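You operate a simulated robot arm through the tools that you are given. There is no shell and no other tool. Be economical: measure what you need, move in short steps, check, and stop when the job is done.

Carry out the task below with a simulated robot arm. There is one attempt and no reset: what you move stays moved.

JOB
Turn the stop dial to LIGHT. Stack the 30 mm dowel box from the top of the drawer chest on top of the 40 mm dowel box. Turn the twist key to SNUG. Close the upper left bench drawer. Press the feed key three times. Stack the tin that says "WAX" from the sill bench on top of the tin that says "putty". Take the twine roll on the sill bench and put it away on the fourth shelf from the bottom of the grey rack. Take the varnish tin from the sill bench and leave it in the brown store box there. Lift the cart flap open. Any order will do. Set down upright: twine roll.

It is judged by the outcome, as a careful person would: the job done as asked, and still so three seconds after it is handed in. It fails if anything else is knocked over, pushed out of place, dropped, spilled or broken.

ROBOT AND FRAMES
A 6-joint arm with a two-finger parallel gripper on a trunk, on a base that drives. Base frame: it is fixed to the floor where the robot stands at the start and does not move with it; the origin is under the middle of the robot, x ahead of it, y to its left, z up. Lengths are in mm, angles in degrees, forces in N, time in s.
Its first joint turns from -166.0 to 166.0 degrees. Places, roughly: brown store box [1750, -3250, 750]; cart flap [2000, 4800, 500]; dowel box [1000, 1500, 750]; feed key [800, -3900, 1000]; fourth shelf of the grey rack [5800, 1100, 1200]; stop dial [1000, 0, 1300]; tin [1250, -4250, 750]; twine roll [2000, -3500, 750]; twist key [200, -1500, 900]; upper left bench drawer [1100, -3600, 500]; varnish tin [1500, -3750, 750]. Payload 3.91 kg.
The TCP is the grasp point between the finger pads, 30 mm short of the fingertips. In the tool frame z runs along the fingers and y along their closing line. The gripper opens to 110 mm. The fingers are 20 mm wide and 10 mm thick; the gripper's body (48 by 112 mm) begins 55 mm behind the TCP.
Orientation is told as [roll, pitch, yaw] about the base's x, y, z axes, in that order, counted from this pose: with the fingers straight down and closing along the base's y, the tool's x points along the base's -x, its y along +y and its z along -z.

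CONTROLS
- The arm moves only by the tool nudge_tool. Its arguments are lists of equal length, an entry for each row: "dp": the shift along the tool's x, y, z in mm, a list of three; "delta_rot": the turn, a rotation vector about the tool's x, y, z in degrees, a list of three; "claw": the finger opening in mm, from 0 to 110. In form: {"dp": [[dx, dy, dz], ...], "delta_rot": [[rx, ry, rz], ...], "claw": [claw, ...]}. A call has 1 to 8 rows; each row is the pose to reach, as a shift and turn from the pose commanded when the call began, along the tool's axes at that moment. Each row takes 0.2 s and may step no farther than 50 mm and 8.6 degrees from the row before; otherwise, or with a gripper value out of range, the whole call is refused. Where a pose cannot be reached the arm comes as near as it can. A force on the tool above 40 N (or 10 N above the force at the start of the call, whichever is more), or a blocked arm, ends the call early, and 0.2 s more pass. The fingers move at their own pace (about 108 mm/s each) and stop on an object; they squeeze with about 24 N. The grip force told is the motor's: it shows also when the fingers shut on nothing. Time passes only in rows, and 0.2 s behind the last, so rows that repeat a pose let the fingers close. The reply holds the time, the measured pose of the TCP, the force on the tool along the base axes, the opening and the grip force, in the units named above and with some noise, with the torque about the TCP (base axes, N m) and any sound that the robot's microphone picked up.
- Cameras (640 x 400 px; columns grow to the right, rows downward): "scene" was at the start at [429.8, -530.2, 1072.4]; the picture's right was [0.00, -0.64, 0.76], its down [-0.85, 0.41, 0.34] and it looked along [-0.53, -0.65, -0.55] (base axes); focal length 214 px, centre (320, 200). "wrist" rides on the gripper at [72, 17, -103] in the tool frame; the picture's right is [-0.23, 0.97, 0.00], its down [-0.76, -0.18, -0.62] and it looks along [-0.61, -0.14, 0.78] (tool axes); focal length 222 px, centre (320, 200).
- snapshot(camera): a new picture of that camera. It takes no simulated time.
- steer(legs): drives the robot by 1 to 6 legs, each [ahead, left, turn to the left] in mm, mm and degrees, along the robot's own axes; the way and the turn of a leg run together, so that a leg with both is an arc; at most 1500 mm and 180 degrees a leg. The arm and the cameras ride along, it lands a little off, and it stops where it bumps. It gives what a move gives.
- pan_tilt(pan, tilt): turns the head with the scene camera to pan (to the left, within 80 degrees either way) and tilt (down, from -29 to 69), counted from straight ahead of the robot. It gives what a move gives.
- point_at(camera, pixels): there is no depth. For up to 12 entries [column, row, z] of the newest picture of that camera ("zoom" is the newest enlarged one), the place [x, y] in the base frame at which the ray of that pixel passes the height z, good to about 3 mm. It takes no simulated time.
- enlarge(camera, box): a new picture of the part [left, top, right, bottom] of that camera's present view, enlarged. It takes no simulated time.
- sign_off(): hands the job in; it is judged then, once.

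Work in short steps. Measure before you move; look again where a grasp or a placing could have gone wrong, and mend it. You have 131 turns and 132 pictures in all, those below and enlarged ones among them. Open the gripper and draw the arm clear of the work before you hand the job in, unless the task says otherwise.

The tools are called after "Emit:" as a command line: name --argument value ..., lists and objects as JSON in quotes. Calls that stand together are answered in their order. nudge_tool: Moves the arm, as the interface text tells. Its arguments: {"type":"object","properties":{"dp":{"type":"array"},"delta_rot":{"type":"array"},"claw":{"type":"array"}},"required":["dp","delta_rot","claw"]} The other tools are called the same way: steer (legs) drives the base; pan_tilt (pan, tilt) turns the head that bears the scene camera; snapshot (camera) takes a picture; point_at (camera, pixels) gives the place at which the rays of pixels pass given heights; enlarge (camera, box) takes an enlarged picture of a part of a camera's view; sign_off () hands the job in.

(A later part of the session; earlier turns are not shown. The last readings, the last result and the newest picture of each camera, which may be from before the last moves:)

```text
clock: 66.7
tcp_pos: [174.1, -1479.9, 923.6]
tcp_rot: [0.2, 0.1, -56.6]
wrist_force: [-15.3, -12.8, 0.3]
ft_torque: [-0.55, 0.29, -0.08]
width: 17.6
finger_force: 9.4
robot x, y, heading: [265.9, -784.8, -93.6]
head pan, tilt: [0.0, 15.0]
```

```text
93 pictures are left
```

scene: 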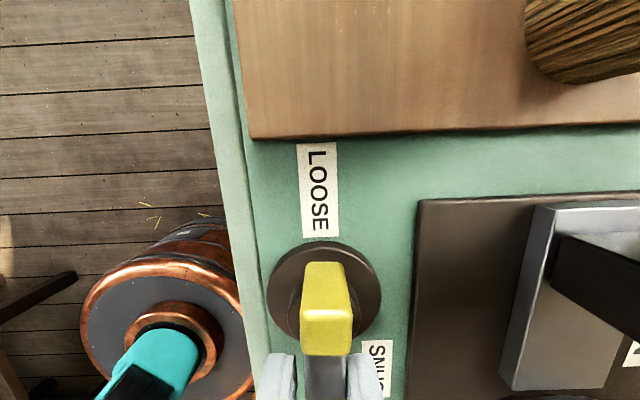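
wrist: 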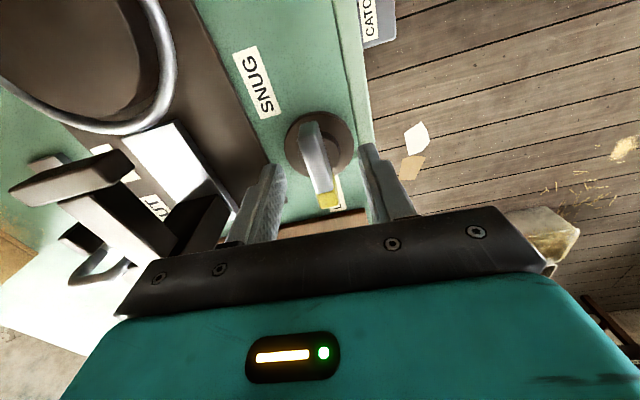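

Gripped; side force indicates ~3 mm offset along −tool y. I correct and rotate +68° about tool z (clockwise from above).

Emit:
nudge_tool --dp '[[0, -3, 0], [0, -3, 0], [0, -3, 0], [0, -3, 0], [0, -3, 0], [0, -3, 0], [0, -3, 0], [0, -3, 0]]' --delta_rot '[[0, 0, 0], [0, 0, 8.5], [0, 0, 17], [0, 0, 25.5], [0, 0, 34], [0, 0, 42.5], [0, 0, 51], [0, 0, 59.5]]' --claw '[8, 8, 8, 8, 8, 8, 8, 8]'

Emit:
snapshot --camera "scene"

```text
clock: 67.7
tcp_pos: [174.5, -1478.6, 923.1]
tcp_rot: [0.3, 0.3, -79.8]
wrist_force: [3.2, 6.8, 3.8]
ft_torque: [0.17, 0.36, 0.04]
width: 14.0
finger_force: 45.4
robot x, y, heading: [264.1, -784.6, -93.3]
head pan, tilt: [0.0, 15.0]
stopped in row 4: the force on the tool passed its limit at 42 N (the readings are from after the stop); the commanded pose is now the measured one
```

```text
92 pictures are left
```

scene: 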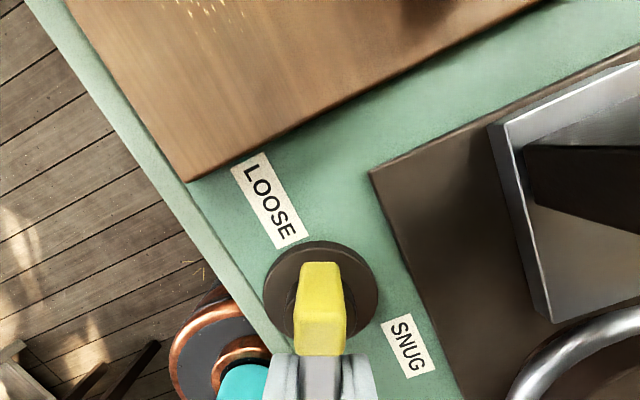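

The key turns; disc centre (row 297 vs ~307 expected) suggests TCP is ~6 mm short of the axis. I regrasp shifted −6 mm in tool x and continue turning.

Emit:
nudge_tool --dp '[[0, 0, 0], [-6, 0, 0], [-6, 0, 0], [-6, 0, 0], [-6, 0, 0], [-6, 0, 0], [-6, 0, 0], [-6, 0, 0]]' --delta_rot '[[0, 0, 0], [0, 0, 0], [0, 0, 0], [0, 0, 0], [0, 0, 8.5], [0, 0, 17], [0, 0, 25.5], [0, 0, 34]]' --claw '[30, 30, 8, 8, 8, 8, 8, 8]'

Emit:
nudge_tool --dp '[[0, 0, 0], [0, 0, 0], [0, 0, 0], [0, 0, 0], [0, 0, 0], [0, 0, 0], [0, 0, 0]]' --delta_rot '[[0, 0, 8.5], [0, 0, 17], [0, 0, 25.5], [0, 0, 34], [0, 0, 42.5], [0, 0, 51], [0, 0, 59.5]]' --claw '[8, 8, 8, 8, 8, 8, 8]'

Emit:
snapshot --camera "scene"

```text
clock: 69.5
tcp_pos: [178.2, -1487.0, 922.3]
tcp_rot: [0.2, 0.5, -113.9]
wrist_force: [9.1, -7.0, -0.5]
ft_torque: [1.12, -0.74, 0.02]
width: 14.0
finger_force: 44.7
robot x, y, heading: [269.4, -785.9, -93.2]
head pan, tilt: [0.0, 15.0]
```

```text
clock: 71.1
tcp_pos: [177.6, -1486.9, 922.8]
tcp_rot: [-0.3, 0.2, -173.5]
wrist_force: [21.6, -28.8, 6.6]
ft_torque: [-1.04, -1.62, 0.03]
width: 14.0
finger_force: 44.7
robot x, y, heading: [267.8, -783.5, -93.2]
head pan, tilt: [0.0, 15.0]
```

```text
91 pictures are left
```

scene: 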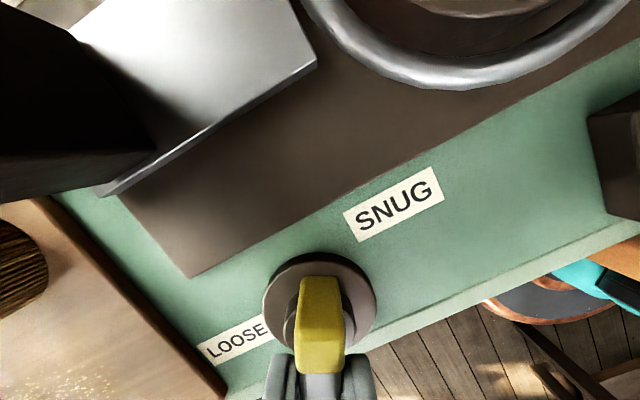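

Turned 117° so far; SNUG is ~35° further clockwise. I relax the side force (+1.5,+2 mm) and turn 34° more.

Emit:
nudge_tool --dp '[[1.5, 2, 0], [1.5, 2, 0], [1.5, 2, 0], [1.5, 2, 0], [1.5, 2, 0], [1.5, 2, 0]]' --delta_rot '[[0, 0, 0], [0, 0, 8.5], [0, 0, 17], [0, 0, 25.5], [0, 0, 34], [0, 0, 34]]' --claw '[8, 8, 8, 8, 8, 8]'

Emit:
snapshot --camera "scene"

```text
clock: 72.5
tcp_pos: [177.9, -1488.1, 922.4]
tcp_rot: [-0.6, 0.0, 152.5]
wrist_force: [4.2, -5.6, -1.4]
ft_torque: [-1.05, -0.31, 0.02]
width: 14.2
finger_force: 44.7
robot x, y, heading: [267.4, -782.2, -93.2]
head pan, tilt: [0.0, 15.0]
```

```text
90 pictures are left
```

scene: 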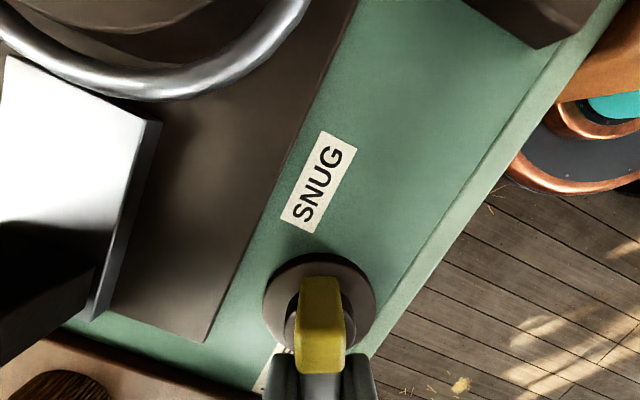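

Pointer now aligns with SNUG (318,182 straight above the hub). I release, lift, and unwind the wrist, then look to confirm.

Emit:
nudge_tool --dp '[[0, 0, 0], [0, 0, 0], [0, 0, -40], [0, 0, -80], [0, 0, -120], [0, 0, -160], [0, 0, -200], [0, 0, -240]]' --delta_rot '[[0, 0, 0], [0, 0, 0], [0, 0, 0], [0, 0, -8], [0, 0, -16], [0, 0, -24.5], [0, 0, -33], [0, 0, -41.5]]' --claw '[50, 50, 50, 50, 50, 50, 50, 50]'

Emit:
nudge_tool --dp '[[0, 0, -20], [0, 0, -40], [0, 0, -60], [0, 0, -60], [0, 0, -60], [0, 0, -60], [0, 0, -60], [0, 0, -60]]' --delta_rot '[[0, 0, -8.5], [0, 0, -17], [0, 0, -25.5], [0, 0, -34], [0, 0, -42.5], [0, 0, -51], [0, 0, -59.5], [0, 0, -68]]' --claw '[50, 50, 50, 50, 50, 50, 50, 50]'

Emit:
enlarge --camera "scene" --box '[240, 130, 400, 230]'

```text
clock: 74.3
tcp_pos: [176.5, -1491.8, 1162.4]
tcp_rot: [-0.4, 0.3, -165.9]
wrist_force: [-0.8, 0.2, 0.0]
ft_torque: [0.03, 0.01, 0.01]
width: 50.2
finger_force: 0.1
robot x, y, heading: [263.6, -782.5, -93.4]
head pan, tilt: [0.0, 15.0]
```

```text
clock: 76.1
tcp_pos: [176.4, -1490.5, 1222.1]
tcp_rot: [0.2, 0.4, -97.9]
wrist_force: [-0.2, 0.1, 0.5]
ft_torque: [0.04, -0.01, 0.01]
width: 50.1
finger_force: 0.1
robot x, y, heading: [268.2, -786.3, -93.3]
head pan, tilt: [0.0, 15.0]
```

```text
4.00 times, centred on (320, 180) of scene
```

zoom: 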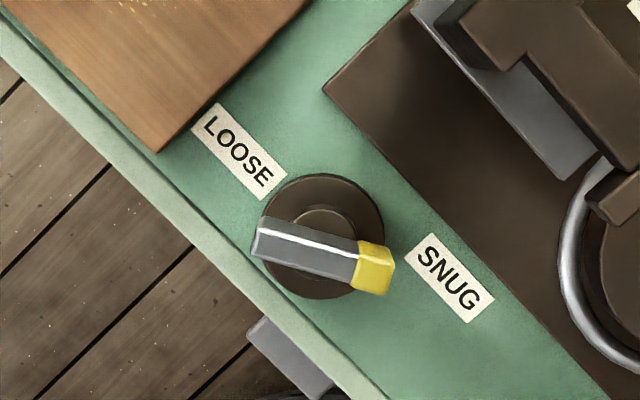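

Twist key points to SNUG. Now I raise the tool to horizontal, retracting toward the robot, and survey for the route to the sill bench.

Emit:
nudge_tool --dp '[[30, 0, -5], [60, 0, -10], [90, 0, -15], [120, 0, -20], [150, 0, -25], [180, 0, -30], [210, 0, -35], [240, 0, -40]]' --delta_rot '[[0, -8.5, 0], [0, -17, 0], [0, -25.5, 0], [0, -34, 0], [0, -42.5, 0], [0, -51, 0], [0, -59.5, 0], [0, -68, 0]]' --claw '[50, 50, 50, 50, 50, 50, 50, 50]'

Emit:
nudge_tool --dp '[[0, 0, 0], [0, 0, 0], [0, 0, 0]]' --delta_rot '[[0, -8, 0], [0, -16, 0], [0, -20, 0]]' --claw '[50, 50, 50]'

Emit:
pan_tilt --pan 35 --tilt 20

Emit:
snapshot --camera "scene"

```text
clock: 77.9
tcp_pos: [208.6, -1256.0, 1264.7]
tcp_rot: [0.6, -67.6, -98.3]
wrist_force: [-0.7, -1.3, 0.5]
ft_torque: [0.03, -0.03, -0.03]
width: 50.0
finger_force: 0.1
robot x, y, heading: [263.9, -787.1, -93.3]
head pan, tilt: [0.0, 15.0]
```

```text
clock: 78.7
tcp_pos: [208.5, -1253.0, 1265.9]
tcp_rot: [4.1, -87.6, -102.0]
wrist_force: [0.4, -0.5, 0.3]
ft_torque: [-0.01, 0.02, 0.01]
width: 50.1
finger_force: 0.1
robot x, y, heading: [267.5, -782.2, -93.1]
head pan, tilt: [0.0, 15.0]
```

```text
clock: 79.7
tcp_pos: [210.2, -1252.9, 1266.0]
tcp_rot: [4.1, -87.5, -102.0]
wrist_force: [-0.3, -0.8, 0.2]
ft_torque: [0.0, 0.0, -0.02]
width: 50.2
finger_force: 0.0
robot x, y, heading: [270.3, -784.8, -93.1]
head pan, tilt: [35.0, 20.0]
```

```text
88 pictures are left
```

scene: 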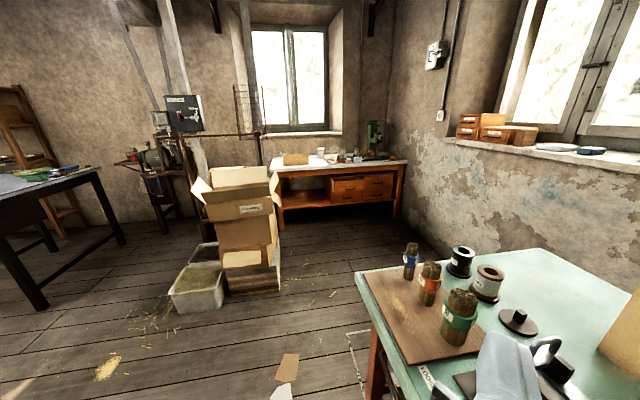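

Emit:
point_at --camera "scene" --pixels '[[282, 229, 0], [395, 217, 0], [403, 163, 800], [270, 170, 800], [280, 292, 0], [230, 296, 0], [175, 312, 0], [375, 398, 0], [355, 272, 850]]'

Emit:
enlarge --camera "scene" --box '[260, 110, 420, 240]'

```text
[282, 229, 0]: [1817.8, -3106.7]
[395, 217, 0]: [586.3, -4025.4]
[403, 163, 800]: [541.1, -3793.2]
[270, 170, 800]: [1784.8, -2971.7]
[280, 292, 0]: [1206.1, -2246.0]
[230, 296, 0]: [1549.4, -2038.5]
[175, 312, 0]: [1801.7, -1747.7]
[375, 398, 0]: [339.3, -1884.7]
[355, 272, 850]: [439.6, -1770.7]
```

```text
3.08 times, centred on (340, 175) of scene
```

zoom: 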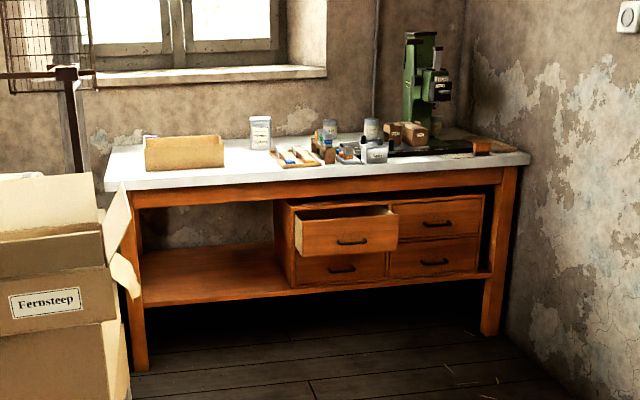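

Bench front runs from ≈(1785,−2970) to (541,−3793), heading ≈−57° to face it; a corridor at x≈830 passes between green bench and cartons. I drive there.

Emit:
steer --legs '[[20, 570, 3], [1450, 0, 0], [420, 0, 0], [0, 0, 33]]'

Emit:
pan_tilt --pan 0 --tilt 25

Emit:
snapshot --camera "scene"

```text
clock: 93.4
tcp_pos: [1099.2, -3077.3, 1265.7]
tcp_rot: [4.1, -87.7, -64.2]
wrist_force: [-0.2, 0.3, -0.3]
ft_torque: [0.02, 0.01, -0.01]
width: 50.0
finger_force: 0.1
robot x, y, heading: [861.3, -2670.6, -55.4]
head pan, tilt: [35.0, 20.0]
```

```text
clock: 94.5
tcp_pos: [1099.5, -3076.4, 1266.1]
tcp_rot: [4.0, -87.6, -64.2]
wrist_force: [0.4, -0.8, -0.4]
ft_torque: [-0.02, 0.0, 0.03]
width: 50.2
finger_force: 0.1
robot x, y, heading: [853.7, -2675.3, -55.7]
head pan, tilt: [0.0, 25.0]
```

```text
86 pictures are left
```

scene: 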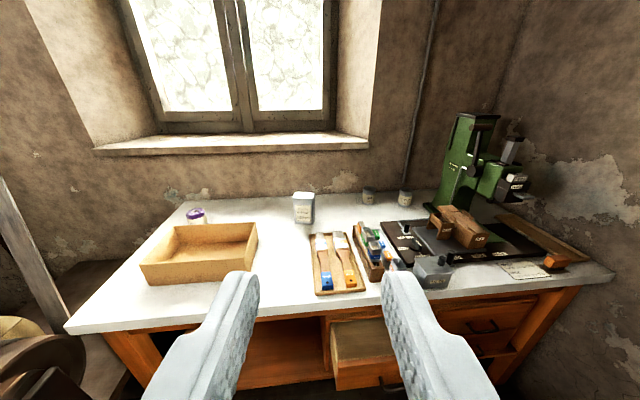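

Good view of the sill bench. I enlarge the items for labels and get rough coordinates at bench height.

Emit:
enlarge --camera "scene" --box '[160, 175, 320, 275]'

Emit:
enlarge --camera "scene" --box '[340, 160, 500, 260]'

Emit:
enlarge --camera "scene" --box '[430, 100, 590, 200]'

Emit:
point_at --camera "scene" --pixels '[[65, 325, 760], [580, 283, 760], [197, 224, 760], [303, 222, 760], [368, 203, 760], [404, 204, 760], [145, 280, 760], [235, 275, 760], [340, 370, 560], [390, 365, 560], [190, 203, 760]]'

```text
4.00 times, centred on (240, 225) of scene
```

zoom: 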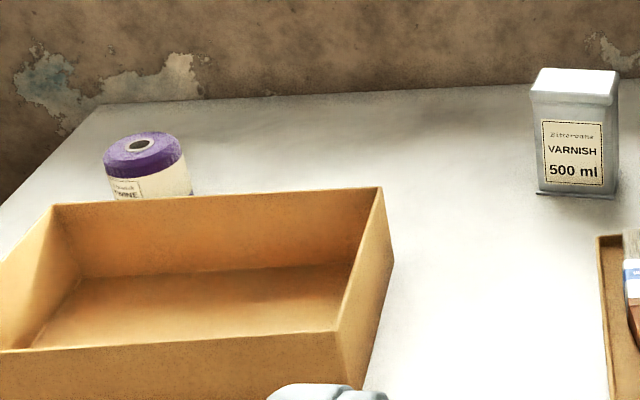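

```text
4.00 times, centred on (420, 210) of scene
```

zoom: 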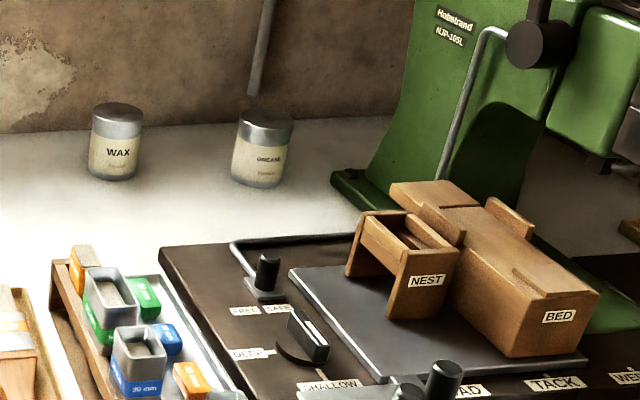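

```text
4.00 times, centred on (510, 150) of scene
```

zoom: 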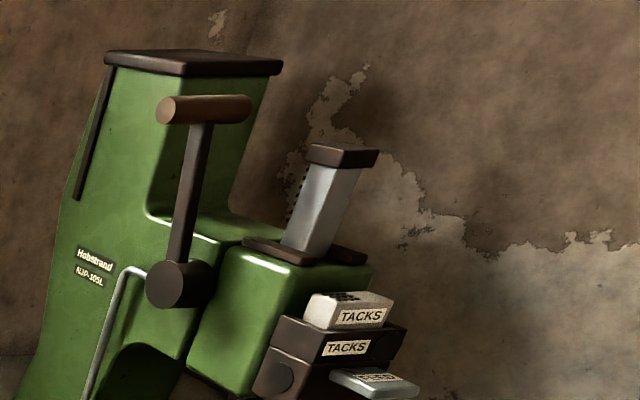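

```text
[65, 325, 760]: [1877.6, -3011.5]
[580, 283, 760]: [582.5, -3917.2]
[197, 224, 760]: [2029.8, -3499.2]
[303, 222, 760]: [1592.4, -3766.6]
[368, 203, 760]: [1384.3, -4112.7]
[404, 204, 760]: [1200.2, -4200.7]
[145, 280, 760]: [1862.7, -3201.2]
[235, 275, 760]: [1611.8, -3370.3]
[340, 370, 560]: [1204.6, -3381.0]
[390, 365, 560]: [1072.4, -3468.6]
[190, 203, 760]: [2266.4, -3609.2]
```

WAX tin at ~(1384,−4113); another tin at (404,198) reads unclear. I zoom tightly on both labels and the feed key.

Emit:
enlarge --camera "scene" --box '[356, 182, 420, 212]'

Emit:
enlarge --camera "scene" --box '[470, 150, 566, 230]'

```text
10.00 times, centred on (388, 197) of scene
```

zoom: 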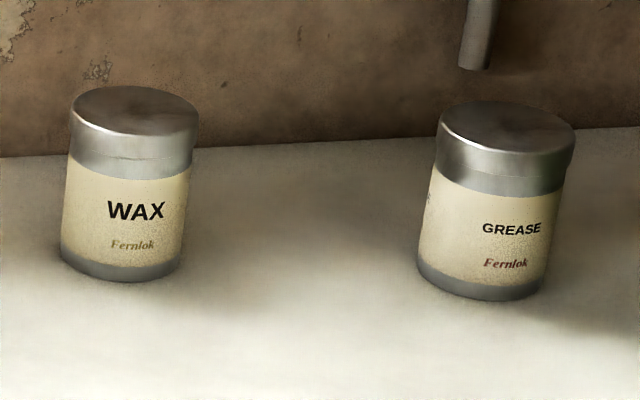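

```text
5.00 times, centred on (518, 190) of scene
```

zoom: 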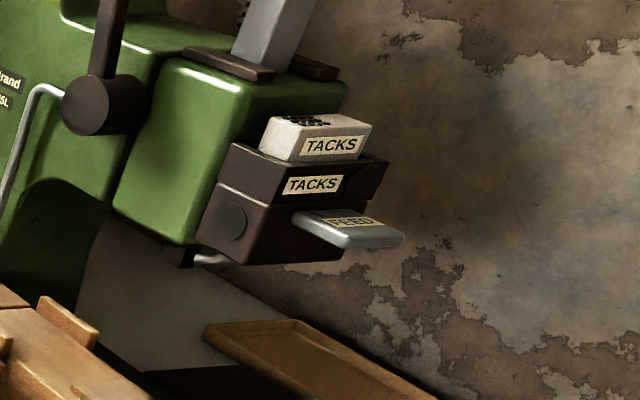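

Drawer first: its front is ≈780 mm ahead and ~200 mm right of the robot axis, z≈560. I lower the arm with the tool horizontal and shift it right, closing the fingers for a push.

Emit:
nudge_tool --dp '[[45, -20, 0], [90, -40, 0], [135, -60, 0], [180, -80, 0], [225, -100, 0], [270, -120, 0], [315, -140, 0], [360, -160, 0]]' --delta_rot '[[-3, 0, 0], [-6, 0, 0], [-9, 0, 0], [-9, 0, 0], [-9, 0, 0], [-9, 0, 0], [-9, 0, 0], [-9, 0, 0]]' --claw '[0, 0, 0, 0, 0, 0, 0, 0]'

Emit:
nudge_tool --dp '[[50, 0, 0], [100, 0, 0], [150, 0, 0], [200, 0, 0], [250, 0, 0], [300, 0, 0], [340, 0, 0]]' --delta_rot '[[0, 0, 0], [0, 0, 0], [0, 0, 0], [0, 0, 0], [0, 0, 0], [0, 0, 0], [0, 0, 0]]' --claw '[0, 0, 0, 0, 0, 0, 0]'

Emit:
pan_tilt --pan 0 --tilt 5

Emit:
snapshot --camera "scene"

```text
clock: 96.2
tcp_pos: [951.1, -3163.0, 931.2]
tcp_rot: [12.4, -87.7, -63.4]
wrist_force: [0.2, 0.6, 0.5]
ft_torque: [0.01, 0.02, -0.01]
width: 0.0
finger_force: 24.7
out of reach, approached as far as the arm can: row 7, 8
robot x, y, heading: [856.7, -2669.7, -55.7]
head pan, tilt: [0.0, 25.0]
```

```text
clock: 97.8
tcp_pos: [901.6, -3280.6, 616.1]
tcp_rot: [13.1, -87.5, -64.1]
wrist_force: [0.6, 0.4, -0.6]
ft_torque: [0.03, -0.01, 0.01]
width: 0.0
finger_force: 24.0
out of reach, approached as far as the arm can: row 1, 2, 3, 4, 5, 6, 7
robot x, y, heading: [857.1, -2671.4, -55.6]
head pan, tilt: [0.0, 25.0]
```

```text
clock: 98.7
tcp_pos: [900.5, -3281.1, 617.3]
tcp_rot: [13.2, -87.5, -64.3]
wrist_force: [-0.5, 0.7, 0.7]
ft_torque: [0.01, 0.02, -0.01]
width: 0.1
finger_force: 23.5
robot x, y, heading: [857.0, -2676.7, -55.4]
head pan, tilt: [0.0, 5.0]
```

```text
80 pictures are left
```

scene: 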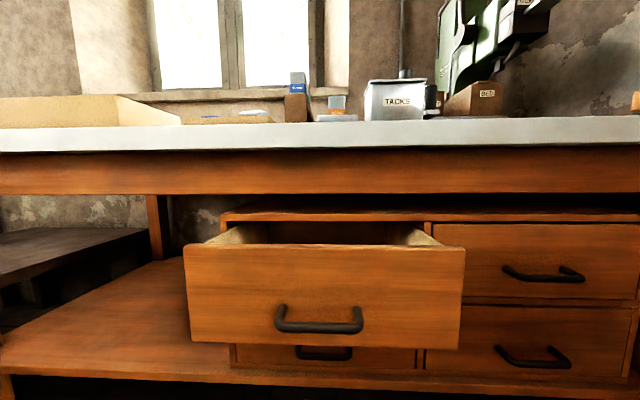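

The open drawer's front is centred at col 325, about 220 mm ahead of the fingertips; travel ≈90 mm. I lower 28 mm and push straight forward in steps.

Emit:
nudge_tool --dp '[[15, -3, 40], [28, -6, 80], [28, -9, 120], [28, -12, 160], [28, -15, 200], [28, -17, 230], [28, -19, 255], [28, -20, 275]]' --delta_rot '[[0, 0, 0], [0, 0, 0], [0, 0, 0], [0, 0, 0], [0, 0, 0], [0, 0, 0], [0, 0, 0], [0, 0, 0]]' --claw '[0, 0, 0, 0, 0, 0, 0, 0]'

Emit:
snapshot --camera "scene"

```text
clock: 100.5
tcp_pos: [1061.2, -3513.5, 577.7]
tcp_rot: [14.0, -87.4, -65.0]
wrist_force: [-0.1, 0.1, -0.1]
ft_torque: [0.03, 0.01, -0.02]
width: 0.1
finger_force: 23.2
robot x, y, heading: [858.6, -2673.2, -55.7]
head pan, tilt: [0.0, 5.0]
```

```text
79 pictures are left
```

scene: 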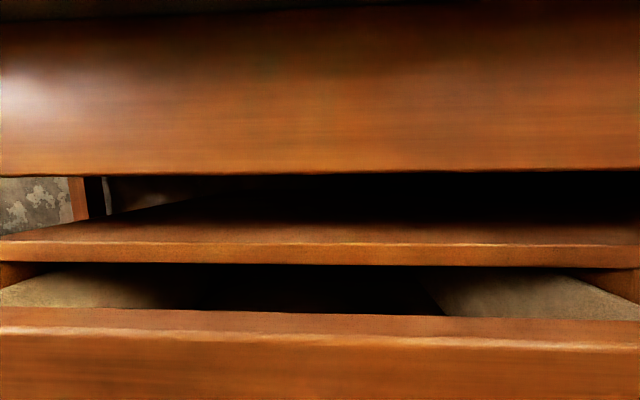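

No contact yet and the drawer is still open ahead/below. I continue forward gently.

Emit:
nudge_tool --dp '[[0, -1, 15], [0, -2, 30], [0, -3, 42], [0, -4, 54], [0, -5, 66], [0, -6, 76]]' --delta_rot '[[0, 0, 0], [0, 0, 0], [0, 0, 0], [0, 0, 0], [0, 0, 0], [0, 0, 0]]' --claw '[0, 0, 0, 0, 0, 0]'

Emit:
snapshot --camera "scene"

```text
clock: 101.5
tcp_pos: [1093.5, -3555.3, 572.5]
tcp_rot: [13.9, -87.5, -64.9]
wrist_force: [-5.6, 14.1, 10.4]
ft_torque: [-0.42, -0.14, -0.02]
width: 0.0
finger_force: 23.5
robot x, y, heading: [856.6, -2670.0, -55.4]
head pan, tilt: [0.0, 5.0]
stopped in row 5: the force on the tool passed its limit at 65 N (the readings are from after the stop); the commanded pose is now the measured one
```

```text
78 pictures are left
```

scene: 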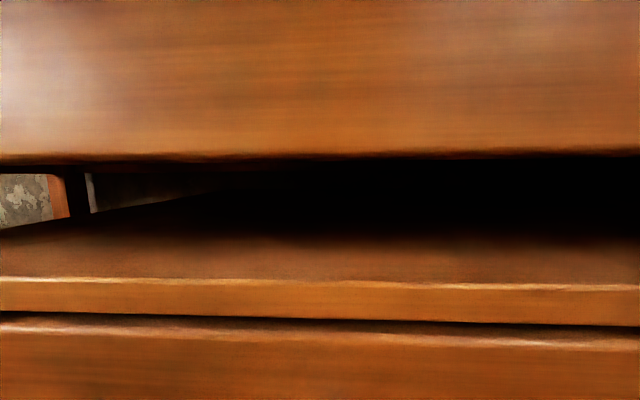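

The push ended firmly and no interior is visible; I back off and check the drawer is flush.

Emit:
nudge_tool --dp '[[0, 0, -45], [0, 0, -90], [0, 0, -135], [0, 0, -180], [0, 0, -225], [0, 0, -270], [0, 0, -315]]' --delta_rot '[[0, 0, 0], [0, 0, 0], [0, 0, 0], [0, 0, 0], [0, 0, 0], [0, 0, 0], [0, 0, 0]]' --claw '[0, 0, 0, 0, 0, 0, 0]'

Emit:
snapshot --camera "scene"

```text
clock: 103.1
tcp_pos: [895.3, -3313.3, 588.4]
tcp_rot: [21.4, -87.1, -72.2]
wrist_force: [0.0, 0.2, -0.9]
ft_torque: [0.01, -0.01, -0.02]
width: 0.0
finger_force: 23.8
out of reach, approached as far as the arm can: row 7
robot x, y, heading: [856.7, -2668.9, -55.5]
head pan, tilt: [0.0, 5.0]
```

```text
77 pictures are left
```

scene: 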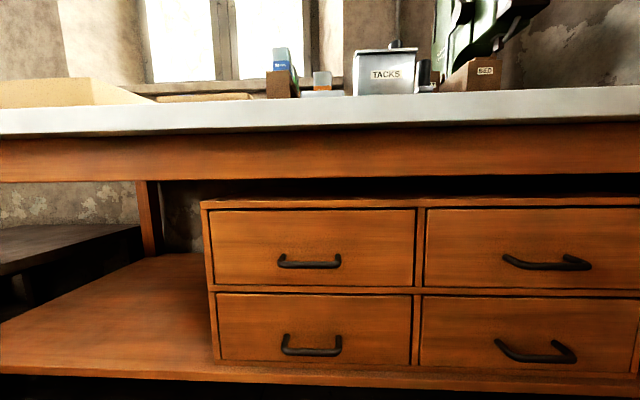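

Drawer is flush. I raise the arm back up, then drive closer and to the right, to view the tins and feed key.

Emit:
nudge_tool --dp '[[-50, 10, 0], [-100, 20, 0], [-150, 30, 0], [-200, 40, 0], [-250, 50, 0], [-300, 60, 0], [-350, 70, 0], [-400, 80, 0]]' --delta_rot '[[0, 0, 0], [0, 0, 0], [0, 0, 0], [0, 0, 0], [0, 0, 0], [0, 0, 0], [0, 0, 0], [0, 0, 0]]' --claw '[0, 0, 0, 0, 0, 0, 0, 0]'

Emit:
nudge_tool --dp '[[-50, 15, 0], [-100, 30, 0], [-150, 45, 0], [-200, 60, 0], [-250, 75, 0], [-300, 90, 0]]' --delta_rot '[[0, 0, 0], [0, 0, 0], [0, 0, 0], [0, 0, 0], [0, 0, 0], [0, 0, 0]]' --claw '[0, 0, 0, 0, 0, 0]'

Emit:
steer --legs '[[400, -250, 0]]'

Emit:
pan_tilt --pan 0 --tilt 40

Emit:
snapshot --camera "scene"

```text
refused: row 1 steps farther than a row can; nothing moved
```

```text
refused: row 1 steps farther than a row can; nothing moved
```

```text
clock: 105.5
tcp_pos: [907.4, -3690.3, 587.5]
tcp_rot: [26.2, -87.1, -77.4]
wrist_force: [-3.8, 7.4, 7.1]
ft_torque: [-0.23, -0.1, 0.02]
width: 0.1
finger_force: 24.0
robot x, y, heading: [875.1, -3053.0, -56.0]
head pan, tilt: [0.0, 5.0]
stopped in leg 1: the force on the tool passed its limit at 471 N (the readings are from after the stop); the commanded pose is now the measured one
```

```text
clock: 106.5
tcp_pos: [907.6, -3691.2, 587.8]
tcp_rot: [25.8, -86.9, -77.0]
wrist_force: [-7.5, 12.7, 4.0]
ft_torque: [-0.21, -0.11, -0.08]
width: 0.1
finger_force: 24.4
robot x, y, heading: [871.3, -3052.6, -55.7]
head pan, tilt: [0.0, 40.0]
```

```text
76 pictures are left
```

scene: 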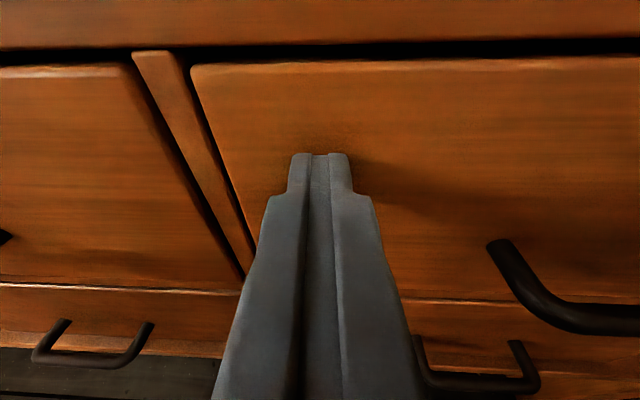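

My lift rows were refused (over 50 mm), so the drive pushed the fingers against the closed right drawer. I back off straight away, then raise the arm.

Emit:
steer --legs '[[-150, 0, 0]]'

Emit:
nudge_tool --dp '[[-45, 10, 0], [-90, 20, 0], [-135, 30, 0], [-180, 40, 0], [-225, 50, 0], [-270, 60, 0], [-315, 70, 0], [-360, 80, 0]]' --delta_rot '[[0, 0, 0], [0, 0, 0], [0, 0, 0], [0, 0, 0], [0, 0, 0], [0, 0, 0], [0, 0, 0], [0, 0, 0]]' --claw '[0, 0, 0, 0, 0, 0, 0, 0]'

Emit:
nudge_tool --dp '[[-45, 12, 0], [-90, 24, 0], [-135, 36, 0], [-180, 48, 0], [-225, 60, 0], [-270, 72, 0], [-315, 84, 0]]' --delta_rot '[[0, 0, 0], [0, 0, 0], [0, 0, 0], [0, 0, 0], [0, 0, 0], [0, 0, 0], [0, 0, 0]]' --claw '[0, 0, 0, 0, 0, 0, 0]'

Emit:
snapshot --camera "scene"

```text
clock: 107.8
tcp_pos: [826.8, -3569.5, 587.5]
tcp_rot: [25.7, -87.0, -76.6]
wrist_force: [-0.4, 0.0, 0.6]
ft_torque: [-0.03, 0.0, -0.02]
width: 0.1
finger_force: 23.9
robot x, y, heading: [791.4, -2938.9, -55.8]
head pan, tilt: [0.0, 40.0]
```

```text
clock: 109.6
tcp_pos: [893.1, -3538.3, 946.9]
tcp_rot: [25.7, -86.9, -76.8]
wrist_force: [0.4, 0.1, 0.4]
ft_torque: [0.0, -0.05, 0.02]
width: 0.1
finger_force: 23.9
robot x, y, heading: [791.7, -2937.2, -55.7]
head pan, tilt: [0.0, 40.0]
```

```text
clock: 111.2
tcp_pos: [962.9, -3500.8, 1264.7]
tcp_rot: [26.4, -87.0, -77.5]
wrist_force: [0.1, -0.1, 1.1]
ft_torque: [0.02, -0.02, 0.02]
width: 0.2
finger_force: 24.2
robot x, y, heading: [792.9, -2934.7, -55.8]
head pan, tilt: [0.0, 40.0]
```

```text
75 pictures are left
```

scene: 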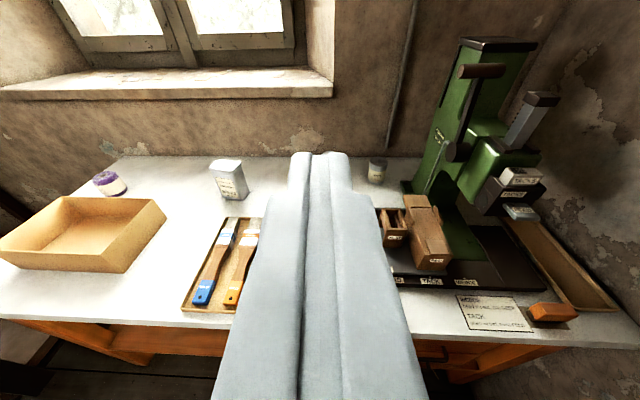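

Nothing toppled. I query positions of grease tin base (375,183), varnish base, twine base, feed key (520,212) at several heights to fix the bench height by comparing with the earlier view.

Emit:
point_at --camera "scene" --pixels '[[374, 183, 760], [374, 183, 700], [374, 183, 820], [230, 197, 760], [112, 193, 760], [520, 213, 1000], [520, 213, 950], [520, 213, 900], [612, 340, 760], [80, 275, 760], [140, 235, 760], [240, 199, 820]]'

Emit:
enlarge --camera "scene" --box '[470, 150, 566, 230]'

```text
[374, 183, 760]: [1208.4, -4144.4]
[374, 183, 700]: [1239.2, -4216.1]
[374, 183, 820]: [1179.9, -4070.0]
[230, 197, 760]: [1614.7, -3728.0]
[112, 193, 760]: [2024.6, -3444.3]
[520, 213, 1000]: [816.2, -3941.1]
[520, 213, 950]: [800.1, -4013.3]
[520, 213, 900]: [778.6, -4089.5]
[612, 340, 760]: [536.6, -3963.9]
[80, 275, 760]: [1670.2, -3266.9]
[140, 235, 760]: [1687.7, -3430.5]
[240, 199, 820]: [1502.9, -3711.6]
```

```text
5.00 times, centred on (518, 190) of scene
```

zoom: 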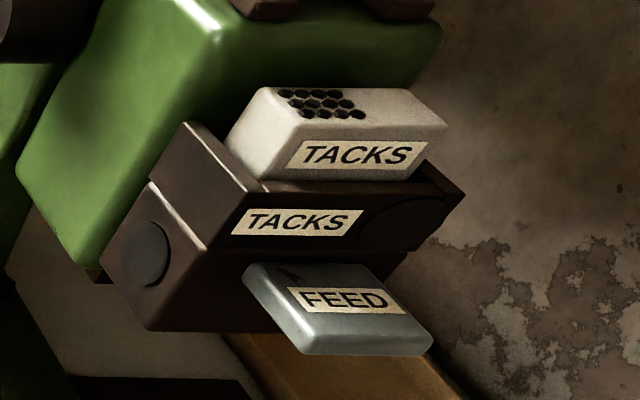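

Feed key ≈(816,−3940,1000). I retract and turn the tool downward, then drive closer (≈440 mm from bench edge, shifted right).

Emit:
nudge_tool --dp '[[0, 0, -14], [0, 0, -28], [0, 0, -42], [0, 0, -56], [0, 0, -70], [0, 0, -84], [0, 0, -98], [0, 0, -112]]' --delta_rot '[[0, 8.5, 0], [0, 17, 0], [0, 25.5, 0], [0, 34, 0], [0, 42.5, 0], [0, 51, 0], [0, 59.5, 0], [0, 68, 0]]' --claw '[0, 0, 0, 0, 0, 0, 0, 0]'

Emit:
nudge_tool --dp '[[0, 0, 0], [0, 0, 0], [0, 0, 0]]' --delta_rot '[[0, 8, 0], [0, 16, 0], [0, 19, 0]]' --claw '[0, 0, 0]'

Emit:
steer --legs '[[250, -200, 0]]'

Emit:
pan_tilt --pan 0 --tilt -10

Emit:
snapshot --camera "scene"

```text
clock: 113.0
tcp_pos: [893.9, -3413.9, 1269.3]
tcp_rot: [1.5, -19.1, -51.6]
wrist_force: [0.0, 0.2, 0.0]
ft_torque: [-0.01, -0.01, -0.03]
width: 0.1
finger_force: 24.4
robot x, y, heading: [789.7, -2932.5, -56.1]
head pan, tilt: [0.0, 40.0]
```

```text
clock: 113.8
tcp_pos: [894.5, -3414.1, 1270.1]
tcp_rot: [1.4, -0.2, -51.2]
wrist_force: [-0.7, 0.7, 0.4]
ft_torque: [0.0, 0.0, 0.03]
width: 0.2
finger_force: 23.4
robot x, y, heading: [790.3, -2933.4, -56.1]
head pan, tilt: [0.0, 40.0]
```

```text
clock: 116.0
tcp_pos: [873.7, -3734.2, 1269.6]
tcp_rot: [1.2, -0.2, -50.5]
wrist_force: [-0.5, 1.0, 1.3]
ft_torque: [0.0, 0.02, 0.03]
width: 0.0
finger_force: 24.2
robot x, y, heading: [768.9, -3250.3, -55.0]
head pan, tilt: [0.0, 40.0]
```

```text
clock: 117.2
tcp_pos: [873.0, -3735.6, 1269.7]
tcp_rot: [1.3, -0.1, -50.5]
wrist_force: [0.3, 0.1, 0.5]
ft_torque: [-0.01, 0.01, 0.04]
width: 0.0
finger_force: 23.7
robot x, y, heading: [765.0, -3254.1, -55.2]
head pan, tilt: [0.0, -10.0]
```

```text
73 pictures are left
```

scene: 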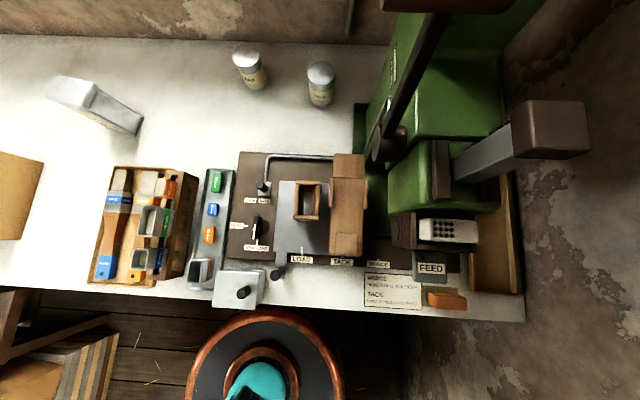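

Great overhead view. I query FEED key (431,267), tins, and others at multiple heights.

Emit:
point_at --camera "scene" --pixels '[[431, 266, 1000], [431, 266, 950], [431, 266, 900], [522, 320, 760], [258, 88, 760], [321, 105, 760], [246, 52, 840], [320, 70, 840], [415, 278, 950], [447, 282, 950]]'

Emit:
enlarge --camera "scene" --box '[380, 200, 480, 300]'

Emit:
enlarge --camera "scene" --box '[220, 40, 380, 140]'

```text
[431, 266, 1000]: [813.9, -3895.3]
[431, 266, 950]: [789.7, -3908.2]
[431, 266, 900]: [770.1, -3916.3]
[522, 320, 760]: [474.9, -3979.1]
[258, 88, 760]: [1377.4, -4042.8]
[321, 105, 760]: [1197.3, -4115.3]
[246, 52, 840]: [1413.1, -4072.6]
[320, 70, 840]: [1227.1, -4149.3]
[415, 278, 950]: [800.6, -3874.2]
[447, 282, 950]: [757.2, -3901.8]
```

```text
4.00 times, centred on (430, 250) of scene
```

zoom: 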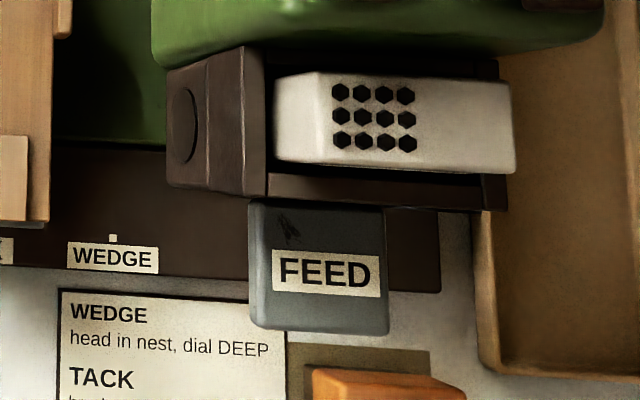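

```text
4.00 times, centred on (300, 90) of scene
```

zoom: 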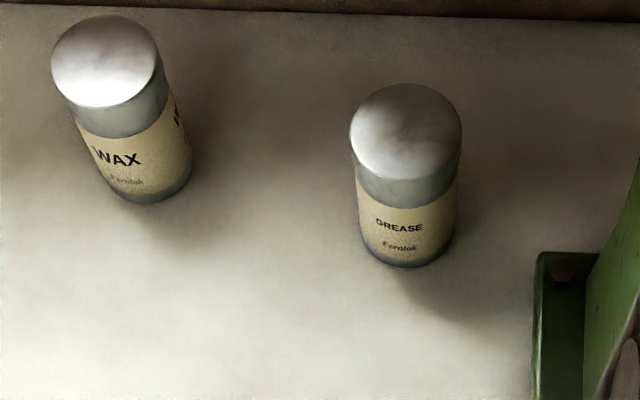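

FEED key top triangulates to ≈(825,−3888,1030). I move over it with closed fingers, tips ~90 mm above, and check.

Emit:
nudge_tool --dp '[[-21, -33, 0], [-42, -66, 0], [-63, -99, 0], [-85, -133, 0], [-85, -133, 40], [-85, -133, 80], [-85, -133, 110]]' --delta_rot '[[0, 0, 0], [0, 0, 0], [0, 0, 0], [0, 0, 0], [0, 0, 0], [0, 0, 0], [0, 0, 0]]' --claw '[0, 0, 0, 0, 0, 0, 0]'

Emit:
pan_tilt --pan 0 --tilt 20

Emit:
snapshot --camera "scene"

Emit:
snapshot --camera "wrist"

```text
clock: 118.8
tcp_pos: [830.5, -3883.4, 1157.1]
tcp_rot: [1.2, -0.3, -50.5]
wrist_force: [0.3, 0.3, -0.6]
ft_torque: [-0.02, -0.01, 0.0]
width: 0.0
finger_force: 24.2
robot x, y, heading: [768.8, -3253.6, -55.4]
head pan, tilt: [0.0, -10.0]
```

```text
clock: 119.7
tcp_pos: [832.7, -3884.0, 1159.6]
tcp_rot: [1.3, -0.5, -50.6]
wrist_force: [13.7, -13.5, 38.0]
ft_torque: [-2.94, -1.11, 0.69]
width: 0.0
finger_force: 23.5
robot x, y, heading: [766.3, -3251.8, -55.1]
head pan, tilt: [0.0, 20.0]
```

```text
70 pictures are left
```

scene: 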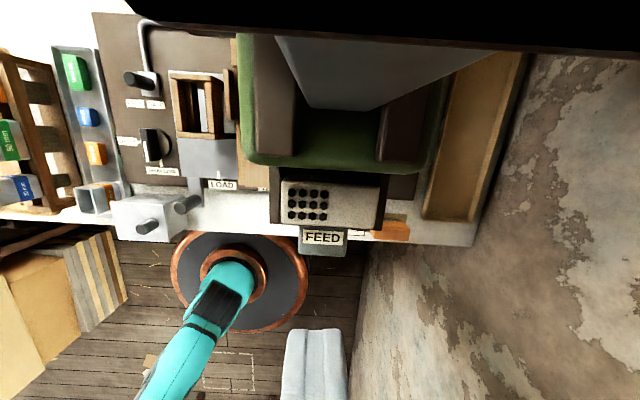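

```text
69 pictures are left
```

wrist: 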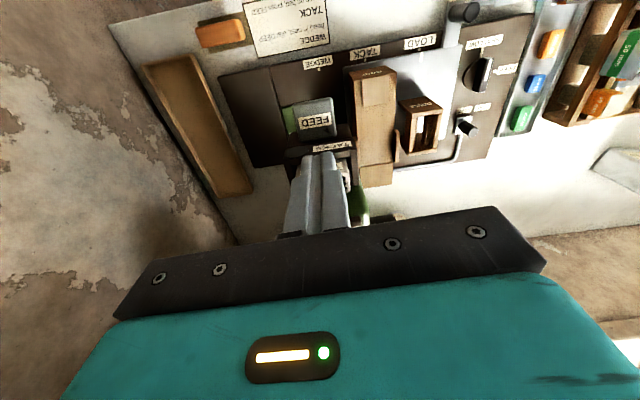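

A 38 N contact appeared: the tilted head touches the machine's pusher right ahead. I restore the head tilt, lift and back off, then tilt the tool ~55° so the head stays clear when pressing.

Emit:
pan_tilt --pan 0 --tilt -10

Emit:
nudge_tool --dp '[[20, 0, 0], [60, 0, -10], [100, 0, -30], [140, 0, -40]]' --delta_rot '[[0, 0, 0], [0, 0, 0], [0, 0, 0], [0, 0, 0]]' --claw '[0, 0, 0, 0]'

Emit:
nudge_tool --dp '[[0, 0, 0], [0, 0, 0], [0, 0, 0], [0, 0, 0], [0, 0, 0], [0, 0, 0], [0, 0, 0]]' --delta_rot '[[0, -8, 0], [0, -16, 0], [0, -24, 0], [0, -32, 0], [0, -40, 0], [0, -48, 0], [0, -55, 0]]' --claw '[0, 0, 0, 0, 0, 0, 0]'

Emit:
pan_tilt --pan 0 --tilt 0

Emit:
snapshot --camera "scene"

```text
clock: 120.7
tcp_pos: [830.2, -3884.8, 1157.4]
tcp_rot: [1.2, -0.2, -50.4]
wrist_force: [-0.2, 0.1, -0.4]
ft_torque: [-0.02, 0.02, 0.0]
width: 0.0
finger_force: 23.4
robot x, y, heading: [770.7, -3251.0, -55.1]
head pan, tilt: [0.0, -10.0]
```

```text
clock: 121.7
tcp_pos: [738.4, -3774.1, 1197.7]
tcp_rot: [1.4, -0.1, -50.5]
wrist_force: [-0.9, -0.4, -0.3]
ft_torque: [0.06, 0.0, 0.02]
width: 0.0
finger_force: 23.4
robot x, y, heading: [769.5, -3255.8, -55.1]
head pan, tilt: [0.0, -10.0]
```

```text
clock: 123.2
tcp_pos: [736.9, -3777.7, 1196.2]
tcp_rot: [2.2, -55.2, -52.5]
wrist_force: [0.1, -0.8, 0.2]
ft_torque: [-0.02, -0.03, 0.02]
width: 0.1
finger_force: 24.4
robot x, y, heading: [768.0, -3256.8, -55.3]
head pan, tilt: [0.0, -10.0]
```

```text
clock: 124.0
tcp_pos: [737.4, -3778.1, 1195.8]
tcp_rot: [2.3, -55.2, -52.4]
wrist_force: [-0.2, 0.3, 0.4]
ft_torque: [0.01, 0.0, -0.04]
width: 0.0
finger_force: 24.3
robot x, y, heading: [770.4, -3251.8, -55.3]
head pan, tilt: [0.0, 0.0]
```

```text
68 pictures are left
```

scene: 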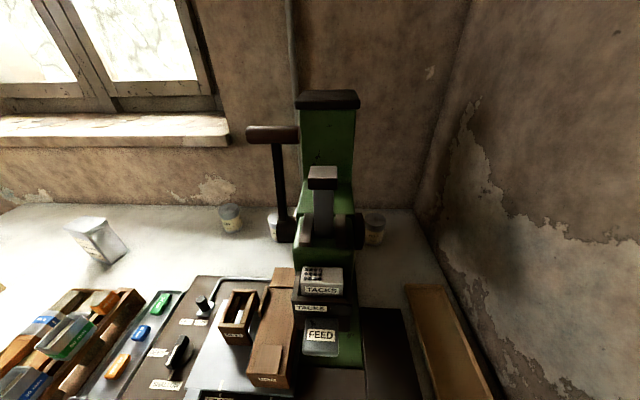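

A third tin is visible at (375,228), right of the machine. I zoom on it and query the FEED key rays (320,340).

Emit:
enlarge --camera "scene" --box '[345, 205, 409, 245]'

Emit:
point_at --camera "scene" --pixels '[[320, 340, 1040], [320, 340, 1000], [320, 340, 960], [375, 242, 760], [279, 240, 760], [231, 230, 760], [305, 352, 1000], [338, 355, 1000]]'

```text
10.00 times, centred on (377, 225) of scene
```

zoom: 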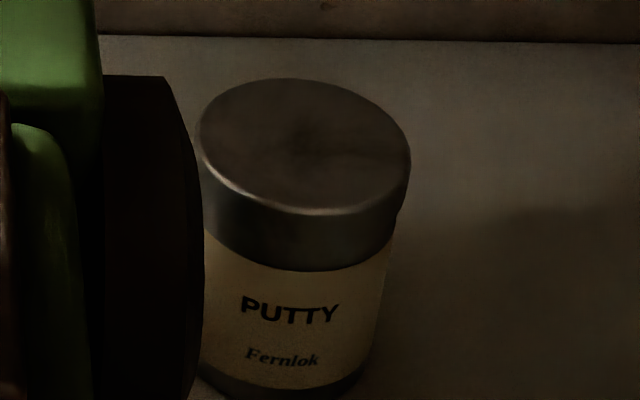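

```text
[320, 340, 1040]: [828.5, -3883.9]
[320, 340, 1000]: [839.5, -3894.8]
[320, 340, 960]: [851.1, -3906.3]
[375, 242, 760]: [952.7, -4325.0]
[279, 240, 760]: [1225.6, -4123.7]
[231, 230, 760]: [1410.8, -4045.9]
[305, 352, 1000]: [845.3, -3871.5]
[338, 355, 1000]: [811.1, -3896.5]
```

That's PUTTY. Now the feed key: triangulated top ≈(828,−3885,1036). I move the tip ~25 mm above it.

Emit:
nudge_tool --dp '[[8, 1, 40], [16, 2, 80], [25, 3, 120], [33, 3, 160]]' --delta_rot '[[0, 0, 0], [0, 0, 0], [0, 0, 0], [0, 0, 0]]' --claw '[0, 0, 0, 0]'

Emit:
pan_tilt --pan 0 --tilt 30

Emit:
snapshot --camera "scene"

Emit:
snapshot --camera "wrist"

```text
clock: 125.0
tcp_pos: [815.3, -3862.2, 1077.0]
tcp_rot: [2.4, -55.3, -52.4]
wrist_force: [0.5, 0.0, 0.4]
ft_torque: [0.0, 0.03, -0.03]
width: 0.0
finger_force: 24.4
robot x, y, heading: [767.2, -3250.1, -55.2]
head pan, tilt: [0.0, 0.0]
```

```text
clock: 125.9
tcp_pos: [814.4, -3862.8, 1078.3]
tcp_rot: [2.4, -55.2, -52.3]
wrist_force: [0.2, -0.5, 0.0]
ft_torque: [0.01, 0.0, -0.04]
width: 0.0
finger_force: 23.7
robot x, y, heading: [765.2, -3255.9, -55.3]
head pan, tilt: [0.0, 30.0]
```

```text
66 pictures are left
```

scene: 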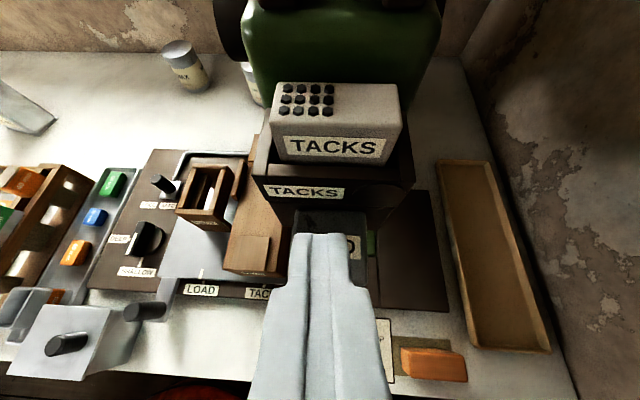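

```text
65 pictures are left
```

wrist: 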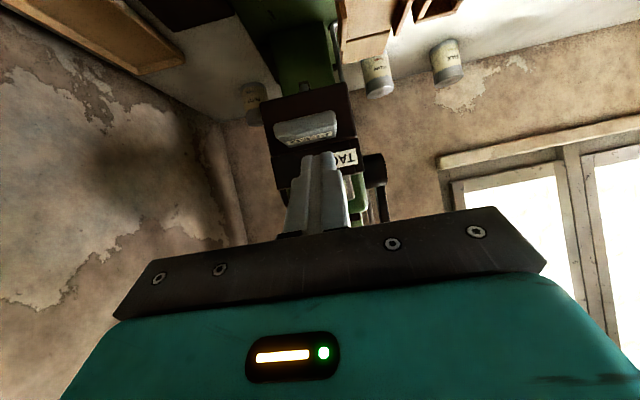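

Tip is above the FEED key. I press vertically down in small rows.

Emit:
nudge_tool --dp '[[8, -4, 6], [12.3, -4, 8.6], [16.4, -4, 11.5], [20.5, -4, 14.3], [23, -4, 16], [25.4, -4, 17.8], [27.8, -4, 19.5], [30.3, -4, 21.2]]' --delta_rot '[[0, 0, 0], [0, 0, 0], [0, 0, 0], [0, 0, 0], [0, 0, 0], [0, 0, 0], [0, 0, 0], [0, 0, 0]]' --claw '[0, 0, 0, 0, 0, 0, 0, 0]'

Emit:
snapshot --camera "scene"

```text
clock: 127.1
tcp_pos: [811.3, -3863.0, 1057.4]
tcp_rot: [1.9, -55.7, -52.2]
wrist_force: [-0.4, 1.7, 15.3]
ft_torque: [-0.17, -0.17, -0.09]
width: 0.0
finger_force: 23.8
robot x, y, heading: [767.2, -3250.2, -55.3]
head pan, tilt: [0.0, 30.0]
heard: click
stopped in row 5: the force on the tool passed its limit at 44 N (the readings are from after the stop); the commanded pose is now the measured one
```

```text
64 pictures are left
```

scene: 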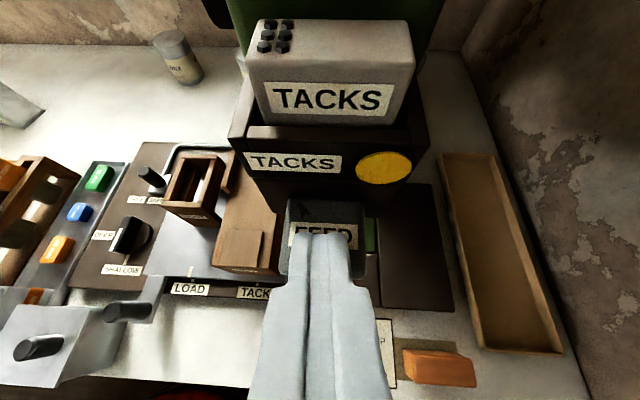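

"Click" heard and the lamp changed: one press. I lift 16 mm and press a second time.

Emit:
nudge_tool --dp '[[-6.5, 0, -4.6], [-13, 0, -9.2], [-13, 0, -9.2], [-13, 0, -9.2]]' --delta_rot '[[0, 0, 0], [0, 0, 0], [0, 0, 0], [0, 0, 0]]' --claw '[0, 0, 0, 0]'

Emit:
nudge_tool --dp '[[4, 0, 3], [8, 0, 5.6], [11, 0, 7.7], [13, 0, 9.2], [14.5, 0, 10.2], [16, 0, 11.2], [18, 0, 12.6]]' --delta_rot '[[0, 0, 0], [0, 0, 0], [0, 0, 0], [0, 0, 0], [0, 0, 0], [0, 0, 0], [0, 0, 0]]' --claw '[0, 0, 0, 0, 0, 0, 0]'

Emit:
snapshot --camera "scene"

```text
clock: 128.1
tcp_pos: [812.3, -3861.6, 1070.7]
tcp_rot: [2.0, -55.6, -52.3]
wrist_force: [0.0, 0.6, 0.2]
ft_torque: [0.0, 0.0, 0.03]
width: 0.0
finger_force: 24.3
robot x, y, heading: [768.5, -3252.4, -55.1]
head pan, tilt: [0.0, 30.0]
```

```text
clock: 129.6
tcp_pos: [810.6, -3862.6, 1056.9]
tcp_rot: [1.4, -55.9, -51.7]
wrist_force: [-1.3, 5.1, 20.1]
ft_torque: [-0.14, -0.24, 0.1]
width: 0.0
finger_force: 24.2
robot x, y, heading: [767.8, -3251.7, -55.2]
head pan, tilt: [0.0, 30.0]
heard: click
stopped in row 7: the force on the tool passed its limit at 43 N (the readings are from after the stop); the commanded pose is now the measured one
```

```text
63 pictures are left
```

scene: 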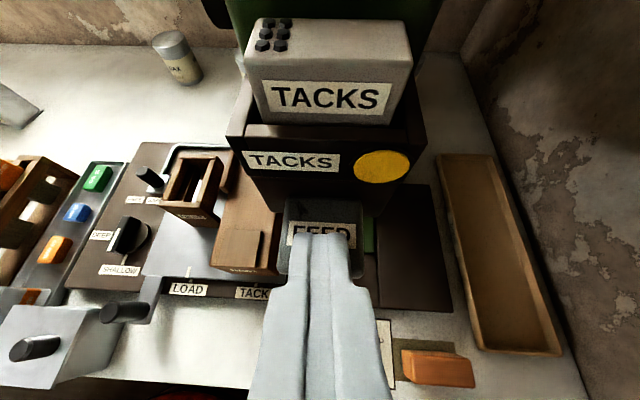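

Second click heard. I lift and look at the released state before the third press.

Emit:
nudge_tool --dp '[[-6.5, 0, -4.6], [-13, 0, -9.2], [-18, 0, -12.6], [-18, 0, -12.6]]' --delta_rot '[[0, 0, 0], [0, 0, 0], [0, 0, 0], [0, 0, 0]]' --claw '[0, 0, 0, 0]'

Emit:
snapshot --camera "scene"

```text
clock: 130.6
tcp_pos: [812.0, -3862.5, 1075.9]
tcp_rot: [1.7, -55.8, -52.0]
wrist_force: [0.6, 0.0, -0.1]
ft_torque: [-0.01, 0.01, -0.01]
width: 0.0
finger_force: 23.7
robot x, y, heading: [770.2, -3250.0, -55.2]
head pan, tilt: [0.0, 30.0]
```

```text
62 pictures are left
```

scene: 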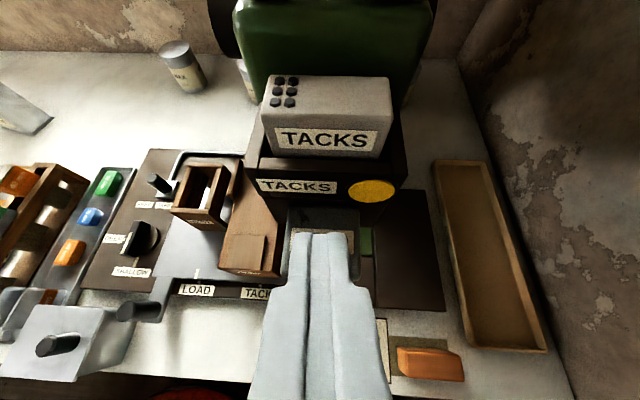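

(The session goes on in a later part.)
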